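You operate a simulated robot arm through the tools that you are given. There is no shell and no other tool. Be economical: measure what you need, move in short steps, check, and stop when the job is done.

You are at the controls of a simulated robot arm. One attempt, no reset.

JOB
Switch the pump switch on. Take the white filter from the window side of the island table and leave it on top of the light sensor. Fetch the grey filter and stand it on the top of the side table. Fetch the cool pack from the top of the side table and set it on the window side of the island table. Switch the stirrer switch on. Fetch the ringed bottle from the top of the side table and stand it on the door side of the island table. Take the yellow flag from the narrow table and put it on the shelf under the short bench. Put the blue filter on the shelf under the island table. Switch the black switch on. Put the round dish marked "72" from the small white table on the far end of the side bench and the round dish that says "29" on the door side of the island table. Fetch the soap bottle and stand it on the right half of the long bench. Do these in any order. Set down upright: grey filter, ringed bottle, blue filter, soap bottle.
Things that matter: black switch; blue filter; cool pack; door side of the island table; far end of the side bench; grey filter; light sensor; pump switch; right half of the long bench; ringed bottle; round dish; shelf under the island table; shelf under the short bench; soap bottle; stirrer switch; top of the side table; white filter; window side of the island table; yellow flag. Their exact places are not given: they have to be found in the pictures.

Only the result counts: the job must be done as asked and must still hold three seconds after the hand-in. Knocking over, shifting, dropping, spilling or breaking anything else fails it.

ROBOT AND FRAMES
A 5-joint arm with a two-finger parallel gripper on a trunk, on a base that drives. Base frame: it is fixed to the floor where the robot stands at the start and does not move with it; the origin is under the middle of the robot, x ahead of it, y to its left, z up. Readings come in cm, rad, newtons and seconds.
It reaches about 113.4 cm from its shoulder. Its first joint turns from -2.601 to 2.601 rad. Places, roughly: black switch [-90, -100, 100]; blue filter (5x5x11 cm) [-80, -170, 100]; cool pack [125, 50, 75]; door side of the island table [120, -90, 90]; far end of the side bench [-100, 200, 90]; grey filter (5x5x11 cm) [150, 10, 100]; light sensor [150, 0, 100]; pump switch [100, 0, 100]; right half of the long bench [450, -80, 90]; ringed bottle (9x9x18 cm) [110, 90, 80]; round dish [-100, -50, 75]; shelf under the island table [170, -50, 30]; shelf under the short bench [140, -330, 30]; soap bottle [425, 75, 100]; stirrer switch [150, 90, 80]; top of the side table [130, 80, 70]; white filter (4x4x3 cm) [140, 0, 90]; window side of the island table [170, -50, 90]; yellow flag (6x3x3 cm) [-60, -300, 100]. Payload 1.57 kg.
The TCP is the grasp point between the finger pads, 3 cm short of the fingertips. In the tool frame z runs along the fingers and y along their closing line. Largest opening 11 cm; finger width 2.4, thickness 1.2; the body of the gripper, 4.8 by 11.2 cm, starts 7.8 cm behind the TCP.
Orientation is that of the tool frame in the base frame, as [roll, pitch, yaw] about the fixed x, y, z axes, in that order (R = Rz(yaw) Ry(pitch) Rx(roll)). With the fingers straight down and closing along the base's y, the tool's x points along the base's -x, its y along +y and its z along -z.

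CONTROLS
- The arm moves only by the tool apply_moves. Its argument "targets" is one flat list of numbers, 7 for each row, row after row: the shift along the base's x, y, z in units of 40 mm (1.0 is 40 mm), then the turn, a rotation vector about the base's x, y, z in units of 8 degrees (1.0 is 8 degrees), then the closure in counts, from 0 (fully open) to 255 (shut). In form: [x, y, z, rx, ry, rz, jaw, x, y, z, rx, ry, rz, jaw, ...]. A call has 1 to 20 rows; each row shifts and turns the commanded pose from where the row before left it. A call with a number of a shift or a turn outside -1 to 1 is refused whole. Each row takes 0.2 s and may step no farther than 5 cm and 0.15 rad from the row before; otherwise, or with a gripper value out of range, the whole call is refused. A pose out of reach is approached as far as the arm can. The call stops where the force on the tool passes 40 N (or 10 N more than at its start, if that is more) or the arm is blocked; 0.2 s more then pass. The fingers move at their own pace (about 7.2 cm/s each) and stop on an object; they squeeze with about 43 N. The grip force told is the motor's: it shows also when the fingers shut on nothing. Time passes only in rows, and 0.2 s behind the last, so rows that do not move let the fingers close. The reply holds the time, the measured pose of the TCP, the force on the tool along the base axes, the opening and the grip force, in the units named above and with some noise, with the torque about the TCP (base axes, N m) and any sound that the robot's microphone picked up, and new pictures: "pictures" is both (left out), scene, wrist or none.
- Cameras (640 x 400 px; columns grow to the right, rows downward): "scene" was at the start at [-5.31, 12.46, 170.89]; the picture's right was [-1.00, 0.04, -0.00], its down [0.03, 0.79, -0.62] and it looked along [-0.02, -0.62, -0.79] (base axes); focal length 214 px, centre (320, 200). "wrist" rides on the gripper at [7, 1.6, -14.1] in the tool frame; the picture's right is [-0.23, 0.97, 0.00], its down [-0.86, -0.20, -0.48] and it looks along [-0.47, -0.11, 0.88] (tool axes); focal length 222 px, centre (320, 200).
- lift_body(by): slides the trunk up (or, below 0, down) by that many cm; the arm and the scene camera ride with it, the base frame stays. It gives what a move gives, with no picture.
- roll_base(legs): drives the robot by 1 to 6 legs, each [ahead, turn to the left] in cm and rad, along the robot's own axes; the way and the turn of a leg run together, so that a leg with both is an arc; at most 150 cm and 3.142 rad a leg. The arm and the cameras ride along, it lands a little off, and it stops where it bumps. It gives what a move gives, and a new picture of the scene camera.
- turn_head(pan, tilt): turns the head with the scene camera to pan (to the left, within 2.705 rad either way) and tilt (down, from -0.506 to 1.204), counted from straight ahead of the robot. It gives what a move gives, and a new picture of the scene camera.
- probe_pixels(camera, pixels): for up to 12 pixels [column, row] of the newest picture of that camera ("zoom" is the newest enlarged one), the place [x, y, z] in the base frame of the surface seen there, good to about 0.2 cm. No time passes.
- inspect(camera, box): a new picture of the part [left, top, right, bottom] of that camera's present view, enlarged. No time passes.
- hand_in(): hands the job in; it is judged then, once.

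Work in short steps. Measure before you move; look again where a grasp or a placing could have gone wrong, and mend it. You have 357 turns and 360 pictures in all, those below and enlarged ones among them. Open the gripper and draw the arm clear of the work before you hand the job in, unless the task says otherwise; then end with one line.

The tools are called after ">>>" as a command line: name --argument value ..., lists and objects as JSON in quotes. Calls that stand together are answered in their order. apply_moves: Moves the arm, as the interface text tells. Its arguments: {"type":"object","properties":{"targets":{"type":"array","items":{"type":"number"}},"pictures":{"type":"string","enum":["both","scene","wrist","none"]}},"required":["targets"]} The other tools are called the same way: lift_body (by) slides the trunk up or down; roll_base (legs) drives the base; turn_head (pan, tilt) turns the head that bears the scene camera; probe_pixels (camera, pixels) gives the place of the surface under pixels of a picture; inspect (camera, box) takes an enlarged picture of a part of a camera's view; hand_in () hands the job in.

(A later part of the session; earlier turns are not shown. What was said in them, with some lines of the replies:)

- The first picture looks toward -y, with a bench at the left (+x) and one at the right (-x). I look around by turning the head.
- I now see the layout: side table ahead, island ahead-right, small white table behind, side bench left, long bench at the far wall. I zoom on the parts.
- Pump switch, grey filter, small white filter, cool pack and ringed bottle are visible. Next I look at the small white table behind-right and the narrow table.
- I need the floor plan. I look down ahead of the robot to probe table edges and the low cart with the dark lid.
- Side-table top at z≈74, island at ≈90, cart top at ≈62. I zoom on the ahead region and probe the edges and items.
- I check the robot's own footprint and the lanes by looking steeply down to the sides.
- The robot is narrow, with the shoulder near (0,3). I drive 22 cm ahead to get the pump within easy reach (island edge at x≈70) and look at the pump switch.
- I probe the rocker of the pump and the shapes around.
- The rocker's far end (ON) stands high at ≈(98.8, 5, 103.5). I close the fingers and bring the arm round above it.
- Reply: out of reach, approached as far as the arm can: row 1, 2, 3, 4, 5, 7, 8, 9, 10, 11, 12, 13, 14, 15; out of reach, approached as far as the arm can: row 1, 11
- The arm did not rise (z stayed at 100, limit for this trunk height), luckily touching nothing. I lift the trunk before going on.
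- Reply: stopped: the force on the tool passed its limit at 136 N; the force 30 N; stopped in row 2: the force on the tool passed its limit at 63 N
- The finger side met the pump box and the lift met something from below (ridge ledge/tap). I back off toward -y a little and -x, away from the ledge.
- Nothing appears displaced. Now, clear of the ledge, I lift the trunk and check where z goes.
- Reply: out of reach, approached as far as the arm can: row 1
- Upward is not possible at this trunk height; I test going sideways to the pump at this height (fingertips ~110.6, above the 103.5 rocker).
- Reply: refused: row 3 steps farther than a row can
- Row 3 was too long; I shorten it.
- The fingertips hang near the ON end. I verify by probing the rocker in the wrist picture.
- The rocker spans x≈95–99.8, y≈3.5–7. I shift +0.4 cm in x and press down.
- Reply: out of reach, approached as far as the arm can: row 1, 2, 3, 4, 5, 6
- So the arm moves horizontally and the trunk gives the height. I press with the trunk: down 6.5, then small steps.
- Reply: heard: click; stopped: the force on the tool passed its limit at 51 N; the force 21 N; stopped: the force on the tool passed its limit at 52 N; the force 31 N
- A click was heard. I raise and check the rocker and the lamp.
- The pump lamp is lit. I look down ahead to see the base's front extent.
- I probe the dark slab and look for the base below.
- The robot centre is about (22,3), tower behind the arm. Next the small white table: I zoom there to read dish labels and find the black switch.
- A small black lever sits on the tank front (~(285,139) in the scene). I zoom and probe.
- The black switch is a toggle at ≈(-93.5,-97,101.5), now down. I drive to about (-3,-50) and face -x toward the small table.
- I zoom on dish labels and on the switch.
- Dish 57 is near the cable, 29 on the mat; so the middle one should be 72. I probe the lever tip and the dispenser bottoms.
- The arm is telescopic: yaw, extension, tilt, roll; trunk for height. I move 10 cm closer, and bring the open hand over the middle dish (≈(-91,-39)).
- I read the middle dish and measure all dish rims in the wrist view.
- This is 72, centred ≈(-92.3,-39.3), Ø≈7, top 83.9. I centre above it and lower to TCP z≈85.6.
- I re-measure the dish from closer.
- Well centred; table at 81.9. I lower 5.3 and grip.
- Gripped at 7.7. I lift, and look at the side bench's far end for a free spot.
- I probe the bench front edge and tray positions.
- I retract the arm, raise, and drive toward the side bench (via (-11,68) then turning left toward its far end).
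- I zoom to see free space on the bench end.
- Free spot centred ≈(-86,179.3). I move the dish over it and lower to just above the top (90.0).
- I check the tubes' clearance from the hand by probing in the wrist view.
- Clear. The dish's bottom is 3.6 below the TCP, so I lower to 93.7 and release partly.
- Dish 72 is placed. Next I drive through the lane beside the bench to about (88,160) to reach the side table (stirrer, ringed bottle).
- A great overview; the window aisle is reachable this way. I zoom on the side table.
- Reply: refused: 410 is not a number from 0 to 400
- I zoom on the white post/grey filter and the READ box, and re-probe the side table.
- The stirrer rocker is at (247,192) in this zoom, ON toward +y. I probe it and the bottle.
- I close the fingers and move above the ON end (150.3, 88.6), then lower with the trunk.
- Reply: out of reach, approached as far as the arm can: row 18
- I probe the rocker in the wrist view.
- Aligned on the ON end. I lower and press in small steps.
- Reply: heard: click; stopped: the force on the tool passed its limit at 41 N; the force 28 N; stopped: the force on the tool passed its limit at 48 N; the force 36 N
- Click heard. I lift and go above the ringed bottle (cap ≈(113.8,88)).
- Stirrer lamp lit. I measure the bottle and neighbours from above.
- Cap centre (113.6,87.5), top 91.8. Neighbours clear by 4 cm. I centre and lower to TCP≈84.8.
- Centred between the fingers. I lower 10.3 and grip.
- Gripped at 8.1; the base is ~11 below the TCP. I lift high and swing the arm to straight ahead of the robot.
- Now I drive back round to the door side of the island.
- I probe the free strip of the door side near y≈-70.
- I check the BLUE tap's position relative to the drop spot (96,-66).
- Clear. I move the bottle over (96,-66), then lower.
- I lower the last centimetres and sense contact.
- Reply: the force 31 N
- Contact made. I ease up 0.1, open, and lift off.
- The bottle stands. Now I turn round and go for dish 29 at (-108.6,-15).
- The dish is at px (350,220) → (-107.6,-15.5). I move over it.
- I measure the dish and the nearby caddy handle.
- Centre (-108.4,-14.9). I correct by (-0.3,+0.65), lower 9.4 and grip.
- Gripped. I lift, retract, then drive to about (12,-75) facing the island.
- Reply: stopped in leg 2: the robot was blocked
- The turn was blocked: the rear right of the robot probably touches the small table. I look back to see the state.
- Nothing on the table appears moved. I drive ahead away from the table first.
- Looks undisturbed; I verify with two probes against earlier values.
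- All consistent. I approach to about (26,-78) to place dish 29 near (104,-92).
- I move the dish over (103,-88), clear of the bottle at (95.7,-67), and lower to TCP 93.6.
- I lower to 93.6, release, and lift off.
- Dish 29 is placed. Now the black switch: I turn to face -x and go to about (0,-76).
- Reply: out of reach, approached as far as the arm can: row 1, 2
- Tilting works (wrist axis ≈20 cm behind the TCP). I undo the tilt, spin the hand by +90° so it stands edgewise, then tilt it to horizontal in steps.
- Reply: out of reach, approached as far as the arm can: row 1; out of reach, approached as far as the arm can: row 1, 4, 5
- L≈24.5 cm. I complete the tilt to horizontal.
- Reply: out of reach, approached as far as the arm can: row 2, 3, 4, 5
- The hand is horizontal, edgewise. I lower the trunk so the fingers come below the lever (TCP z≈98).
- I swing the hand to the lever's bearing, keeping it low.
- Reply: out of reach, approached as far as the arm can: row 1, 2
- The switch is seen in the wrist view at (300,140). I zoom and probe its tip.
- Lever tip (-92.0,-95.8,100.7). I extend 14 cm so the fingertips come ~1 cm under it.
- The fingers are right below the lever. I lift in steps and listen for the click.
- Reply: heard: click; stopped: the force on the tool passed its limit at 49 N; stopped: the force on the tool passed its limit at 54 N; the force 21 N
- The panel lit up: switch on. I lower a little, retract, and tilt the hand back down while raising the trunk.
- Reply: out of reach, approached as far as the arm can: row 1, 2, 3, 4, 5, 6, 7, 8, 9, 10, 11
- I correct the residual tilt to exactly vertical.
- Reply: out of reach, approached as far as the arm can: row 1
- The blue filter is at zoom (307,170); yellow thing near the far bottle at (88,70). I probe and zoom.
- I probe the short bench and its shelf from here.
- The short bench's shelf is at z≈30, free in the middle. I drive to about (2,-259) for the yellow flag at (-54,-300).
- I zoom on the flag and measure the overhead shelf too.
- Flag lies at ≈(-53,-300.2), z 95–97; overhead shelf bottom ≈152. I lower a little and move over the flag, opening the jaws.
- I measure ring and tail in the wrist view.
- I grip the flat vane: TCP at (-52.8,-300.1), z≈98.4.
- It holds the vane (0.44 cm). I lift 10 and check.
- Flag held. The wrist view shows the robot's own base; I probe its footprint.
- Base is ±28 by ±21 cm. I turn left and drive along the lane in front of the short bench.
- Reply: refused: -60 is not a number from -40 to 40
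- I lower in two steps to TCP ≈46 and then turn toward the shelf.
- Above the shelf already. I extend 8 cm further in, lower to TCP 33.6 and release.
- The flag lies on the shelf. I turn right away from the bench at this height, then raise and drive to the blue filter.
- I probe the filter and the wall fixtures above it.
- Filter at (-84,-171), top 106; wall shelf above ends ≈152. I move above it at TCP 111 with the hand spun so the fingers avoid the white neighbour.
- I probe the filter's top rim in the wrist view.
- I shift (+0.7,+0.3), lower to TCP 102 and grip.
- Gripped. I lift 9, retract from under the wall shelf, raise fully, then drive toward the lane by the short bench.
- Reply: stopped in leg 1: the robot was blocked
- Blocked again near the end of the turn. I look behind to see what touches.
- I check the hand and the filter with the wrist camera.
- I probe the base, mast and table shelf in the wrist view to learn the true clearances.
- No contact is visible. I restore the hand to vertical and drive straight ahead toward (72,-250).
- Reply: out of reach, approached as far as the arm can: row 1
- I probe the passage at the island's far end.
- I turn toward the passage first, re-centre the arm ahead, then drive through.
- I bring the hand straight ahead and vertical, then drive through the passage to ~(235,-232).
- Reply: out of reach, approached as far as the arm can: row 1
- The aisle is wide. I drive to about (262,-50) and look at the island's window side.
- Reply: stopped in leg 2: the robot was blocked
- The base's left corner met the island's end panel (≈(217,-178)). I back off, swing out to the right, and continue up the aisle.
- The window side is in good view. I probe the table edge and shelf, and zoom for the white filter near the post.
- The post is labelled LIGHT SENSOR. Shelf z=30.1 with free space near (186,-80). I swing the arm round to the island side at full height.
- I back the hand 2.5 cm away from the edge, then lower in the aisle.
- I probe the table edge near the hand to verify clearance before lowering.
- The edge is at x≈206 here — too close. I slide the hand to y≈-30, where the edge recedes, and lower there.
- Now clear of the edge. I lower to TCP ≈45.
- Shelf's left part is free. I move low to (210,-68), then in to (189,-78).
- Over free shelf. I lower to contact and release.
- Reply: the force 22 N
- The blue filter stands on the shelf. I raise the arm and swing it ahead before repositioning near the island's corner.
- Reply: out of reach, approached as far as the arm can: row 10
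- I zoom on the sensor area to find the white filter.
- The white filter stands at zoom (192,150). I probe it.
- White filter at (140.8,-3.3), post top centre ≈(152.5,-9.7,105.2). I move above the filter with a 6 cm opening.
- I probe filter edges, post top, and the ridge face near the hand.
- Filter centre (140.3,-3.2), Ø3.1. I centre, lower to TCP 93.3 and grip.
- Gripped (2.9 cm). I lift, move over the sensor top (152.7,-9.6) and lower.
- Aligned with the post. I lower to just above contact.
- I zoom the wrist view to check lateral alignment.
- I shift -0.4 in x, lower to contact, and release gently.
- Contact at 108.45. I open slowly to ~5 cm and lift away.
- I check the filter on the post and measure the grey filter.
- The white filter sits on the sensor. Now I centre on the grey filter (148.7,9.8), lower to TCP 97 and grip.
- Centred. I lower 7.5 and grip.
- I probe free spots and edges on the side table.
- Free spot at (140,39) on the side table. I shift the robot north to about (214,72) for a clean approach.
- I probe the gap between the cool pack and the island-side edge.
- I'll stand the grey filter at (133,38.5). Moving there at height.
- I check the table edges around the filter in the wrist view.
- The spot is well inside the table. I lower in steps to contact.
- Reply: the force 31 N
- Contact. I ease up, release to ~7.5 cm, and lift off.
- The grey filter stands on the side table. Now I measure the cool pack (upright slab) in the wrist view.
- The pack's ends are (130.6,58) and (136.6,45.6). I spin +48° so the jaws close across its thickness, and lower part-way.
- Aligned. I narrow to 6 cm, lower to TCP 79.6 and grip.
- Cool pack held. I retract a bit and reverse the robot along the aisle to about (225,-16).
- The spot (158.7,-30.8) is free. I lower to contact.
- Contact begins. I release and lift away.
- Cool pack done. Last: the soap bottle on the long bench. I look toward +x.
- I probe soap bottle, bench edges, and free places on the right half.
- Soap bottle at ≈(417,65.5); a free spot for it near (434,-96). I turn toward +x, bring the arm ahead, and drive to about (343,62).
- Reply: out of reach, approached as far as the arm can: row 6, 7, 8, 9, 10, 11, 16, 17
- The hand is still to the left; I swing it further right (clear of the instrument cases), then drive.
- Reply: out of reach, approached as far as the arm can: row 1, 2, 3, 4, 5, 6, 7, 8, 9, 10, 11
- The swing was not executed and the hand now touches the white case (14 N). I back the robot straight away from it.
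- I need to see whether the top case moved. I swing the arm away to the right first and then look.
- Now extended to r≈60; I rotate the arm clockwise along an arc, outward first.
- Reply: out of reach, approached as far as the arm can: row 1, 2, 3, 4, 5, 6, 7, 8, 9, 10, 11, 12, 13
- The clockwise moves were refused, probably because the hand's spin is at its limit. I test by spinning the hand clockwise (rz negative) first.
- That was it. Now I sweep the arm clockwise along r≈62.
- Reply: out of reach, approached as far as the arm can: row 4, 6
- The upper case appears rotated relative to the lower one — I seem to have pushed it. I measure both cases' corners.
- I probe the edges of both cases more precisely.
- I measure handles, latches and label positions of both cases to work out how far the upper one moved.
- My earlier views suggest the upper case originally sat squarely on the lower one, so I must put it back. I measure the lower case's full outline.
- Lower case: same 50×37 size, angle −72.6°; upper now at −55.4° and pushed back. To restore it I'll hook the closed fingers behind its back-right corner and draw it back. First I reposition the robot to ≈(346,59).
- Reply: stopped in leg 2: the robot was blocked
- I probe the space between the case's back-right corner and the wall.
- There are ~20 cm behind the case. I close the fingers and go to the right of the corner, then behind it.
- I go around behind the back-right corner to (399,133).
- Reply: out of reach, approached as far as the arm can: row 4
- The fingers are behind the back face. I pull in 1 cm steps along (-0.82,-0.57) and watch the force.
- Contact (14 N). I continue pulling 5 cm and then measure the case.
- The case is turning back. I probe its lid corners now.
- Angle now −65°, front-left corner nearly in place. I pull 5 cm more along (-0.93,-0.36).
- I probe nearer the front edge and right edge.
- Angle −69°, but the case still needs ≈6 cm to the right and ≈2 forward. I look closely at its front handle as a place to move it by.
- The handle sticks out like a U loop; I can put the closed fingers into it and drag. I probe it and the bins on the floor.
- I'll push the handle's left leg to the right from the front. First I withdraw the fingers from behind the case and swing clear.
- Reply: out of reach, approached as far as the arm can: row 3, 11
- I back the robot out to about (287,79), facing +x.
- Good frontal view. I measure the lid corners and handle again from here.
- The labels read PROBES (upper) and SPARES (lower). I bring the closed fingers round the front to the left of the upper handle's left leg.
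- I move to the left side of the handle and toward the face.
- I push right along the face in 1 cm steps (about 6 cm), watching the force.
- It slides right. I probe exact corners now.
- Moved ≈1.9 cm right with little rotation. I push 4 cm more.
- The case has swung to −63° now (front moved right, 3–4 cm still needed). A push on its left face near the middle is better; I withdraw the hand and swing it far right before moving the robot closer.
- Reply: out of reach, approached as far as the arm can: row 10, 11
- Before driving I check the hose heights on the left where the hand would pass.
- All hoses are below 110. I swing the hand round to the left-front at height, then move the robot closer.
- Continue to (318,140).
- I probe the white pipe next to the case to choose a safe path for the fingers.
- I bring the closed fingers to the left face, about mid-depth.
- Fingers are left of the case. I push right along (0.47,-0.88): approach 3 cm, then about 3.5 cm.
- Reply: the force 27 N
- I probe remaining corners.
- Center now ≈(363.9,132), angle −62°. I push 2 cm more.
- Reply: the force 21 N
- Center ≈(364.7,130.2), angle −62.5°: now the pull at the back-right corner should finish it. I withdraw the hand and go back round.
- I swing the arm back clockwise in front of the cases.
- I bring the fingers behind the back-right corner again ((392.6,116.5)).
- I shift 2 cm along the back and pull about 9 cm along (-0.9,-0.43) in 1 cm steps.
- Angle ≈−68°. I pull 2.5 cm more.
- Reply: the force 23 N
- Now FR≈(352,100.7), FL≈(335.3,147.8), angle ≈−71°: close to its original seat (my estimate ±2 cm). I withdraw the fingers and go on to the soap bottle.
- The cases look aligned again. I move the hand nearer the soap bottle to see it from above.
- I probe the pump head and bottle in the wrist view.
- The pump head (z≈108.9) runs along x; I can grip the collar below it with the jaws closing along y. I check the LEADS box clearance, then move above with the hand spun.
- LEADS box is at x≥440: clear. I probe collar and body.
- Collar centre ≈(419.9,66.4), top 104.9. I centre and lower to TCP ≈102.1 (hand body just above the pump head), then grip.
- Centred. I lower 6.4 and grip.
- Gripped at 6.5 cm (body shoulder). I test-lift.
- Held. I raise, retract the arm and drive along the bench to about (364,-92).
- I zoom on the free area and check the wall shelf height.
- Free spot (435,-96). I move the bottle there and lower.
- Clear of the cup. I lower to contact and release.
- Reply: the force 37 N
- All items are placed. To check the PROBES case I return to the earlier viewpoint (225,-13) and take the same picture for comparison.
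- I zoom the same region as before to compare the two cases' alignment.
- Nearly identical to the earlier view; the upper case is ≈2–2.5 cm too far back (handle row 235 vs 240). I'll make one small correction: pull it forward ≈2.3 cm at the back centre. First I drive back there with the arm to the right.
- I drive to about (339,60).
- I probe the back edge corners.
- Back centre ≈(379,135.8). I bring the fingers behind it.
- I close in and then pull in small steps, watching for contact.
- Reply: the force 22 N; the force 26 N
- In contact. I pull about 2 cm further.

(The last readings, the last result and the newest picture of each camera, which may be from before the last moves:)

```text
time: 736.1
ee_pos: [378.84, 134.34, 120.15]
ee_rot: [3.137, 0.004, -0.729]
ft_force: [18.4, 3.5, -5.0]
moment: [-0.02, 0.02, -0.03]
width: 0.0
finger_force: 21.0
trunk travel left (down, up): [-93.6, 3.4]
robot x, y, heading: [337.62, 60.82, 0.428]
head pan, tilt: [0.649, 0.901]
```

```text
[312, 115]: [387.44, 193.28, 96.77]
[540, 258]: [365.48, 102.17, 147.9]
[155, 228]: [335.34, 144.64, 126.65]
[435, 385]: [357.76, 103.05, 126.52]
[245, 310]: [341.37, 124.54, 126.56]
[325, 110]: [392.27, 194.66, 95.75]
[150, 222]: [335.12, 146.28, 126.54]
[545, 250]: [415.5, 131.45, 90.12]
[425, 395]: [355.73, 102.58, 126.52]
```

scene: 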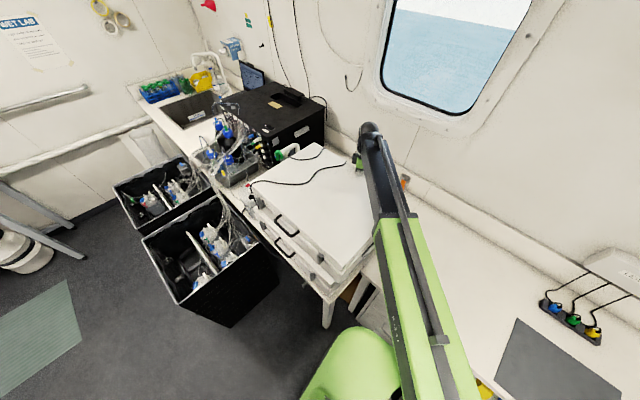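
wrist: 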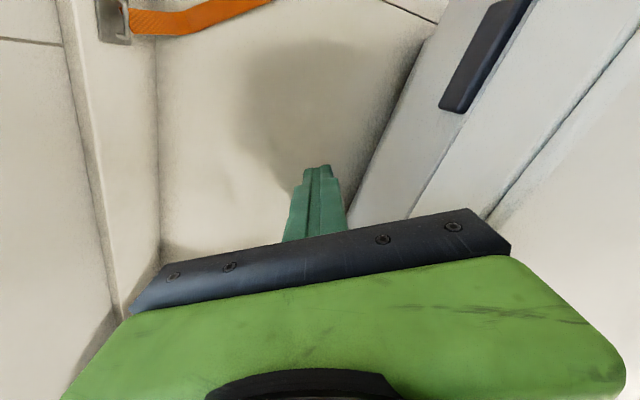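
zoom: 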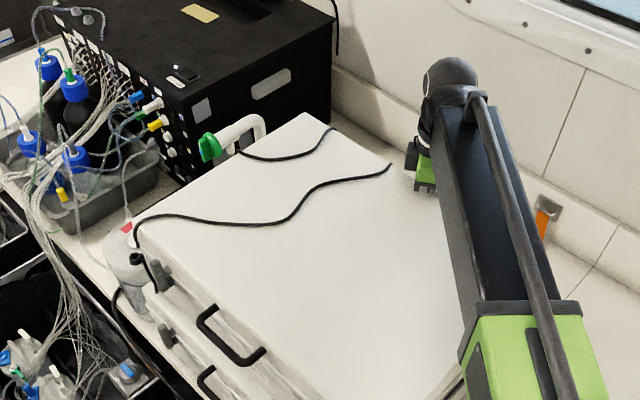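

The case moved ≈2.7 cm forward; FL is now ≈(333,147.5). I withdraw the fingers the way they came.

>>> apply_moves --targets '[0.7, 0.2, 0, 0, 0, 0, 255, 0.8, 0.1, 0, 0, 0, 0, 255, 0.8, -0.2, 0, 0, 0, 0, 255, 0.65, -0.7, 0, 0, 0, 0, 255, 0.6, -0.75, 0, 0, 0, 0, 255, 0.6, -0.75, 0, 0, 0, 0, 255, 0.5, -0.8, 0, 0, 0, 0, 255, 0.3, -0.9, 0, 0, 0, 0, 255, 0.3, -0.9, 0, 0, 0, 0, 255, 0.2, -0.9, 0, 0, 0, 0, 255, 0, -0.95, 0, 0, 0, 0, 255, 0, -0.95, 0, 0, 0, 0, 255, 0, -0.95, 0, 0, 0, 0, 255, 0, -0.95, 0, 0, 0, 0, 255, -0.1, -0.95, 0, 0, 0, 0, 255, -0.1, -0.95, 0, 0, 0, 0, 255]' --pictures "scene"

>>> inspect --camera "scene" --box '[200, 100, 440, 250]'

>>> probe_pixels --camera "zoom" --pixels '[[145, 225], [308, 117], [537, 255], [425, 385], [230, 310], [330, 345]]'

```text
time: 739.5
ee_pos: [399.52, 88.8, 120.2]
ee_rot: [3.138, 0.004, -0.728]
ft_force: [0.1, 0.0, 0.2]
moment: [0.01, -0.01, -0.03]
width: 0.0
finger_force: 21.9
trunk travel left (down, up): [-93.6, 3.4]
robot x, y, heading: [337.52, 60.73, 0.43]
head pan, tilt: [0.649, 0.901]
```

scene: 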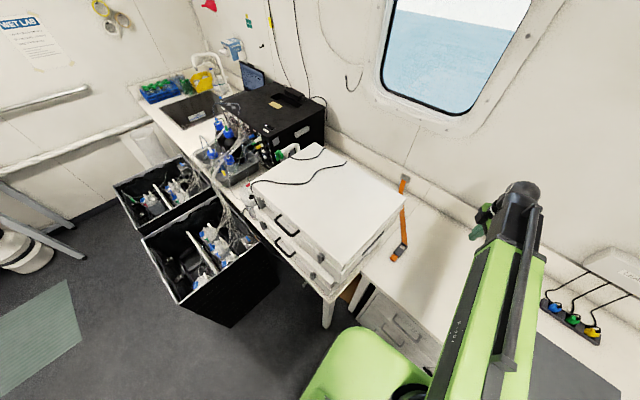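

```text
2.67 times, centred on (320, 175) of scene
```

zoom: 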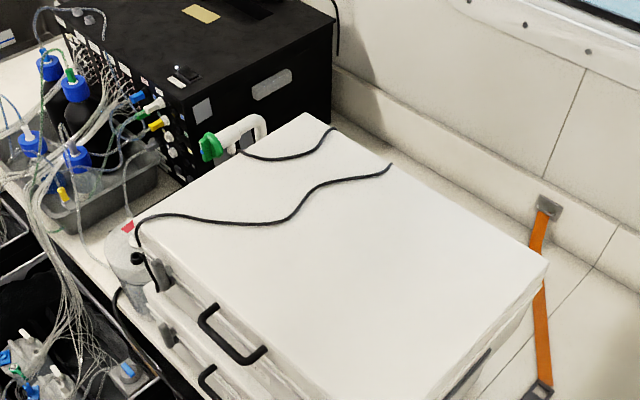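

```text
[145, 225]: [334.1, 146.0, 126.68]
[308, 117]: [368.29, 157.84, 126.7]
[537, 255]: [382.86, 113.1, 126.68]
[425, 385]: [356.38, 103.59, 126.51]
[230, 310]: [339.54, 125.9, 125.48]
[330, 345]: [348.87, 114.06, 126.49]
```

The upper case now sits at my best estimate of its original place (offset ≈(3,-1.5) from the lower, same angle). I open the gripper and draw back clear.

>>> apply_moves --targets '[-0.2, -0.9, 0, 0, 0, 0, 0, -0.2, -0.9, 0, 0, 0, 0, 0, -0.1, -0.9, 0, 0, 0, 0, 0]' --pictures "none"

>>> roll_base --legs '[[-45, 0]]'

```text
time: 740.3
ee_pos: [397.44, 77.82, 120.34]
ee_rot: [3.137, 0.004, -0.728]
ft_force: [0.0, 0.4, 0.2]
moment: [0.03, 0.0, 0.0]
width: 10.92
finger_force: 0.4
trunk travel left (down, up): [-93.6, 3.4]
robot x, y, heading: [337.15, 61.29, 0.435]
head pan, tilt: [0.649, 0.901]
```

```text
time: 743.0
ee_pos: [356.06, 58.74, 120.39]
ee_rot: [3.139, 0.005, -0.732]
ft_force: [0.2, -0.1, 0.0]
moment: [-0.01, -0.03, 0.03]
width: 11.01
finger_force: 0.0
trunk travel left (down, up): [-93.6, 3.4]
robot x, y, heading: [295.63, 41.87, 0.416]
head pan, tilt: [0.649, 0.901]
```

scene: 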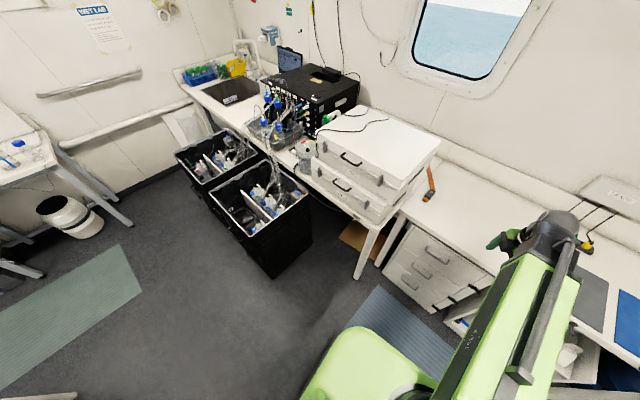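

The arm is clear, the gripper is open and all the work is placed, so I hand in.

>>> hand_in

```text
The job is handed in.
```

I handed the job in with every task in the list done, but along the way the hand knocked the PROBES case on the long bench out of place. I pushed it back to where I think it was, within about 2 cm; I had no exact measurement of its original position.
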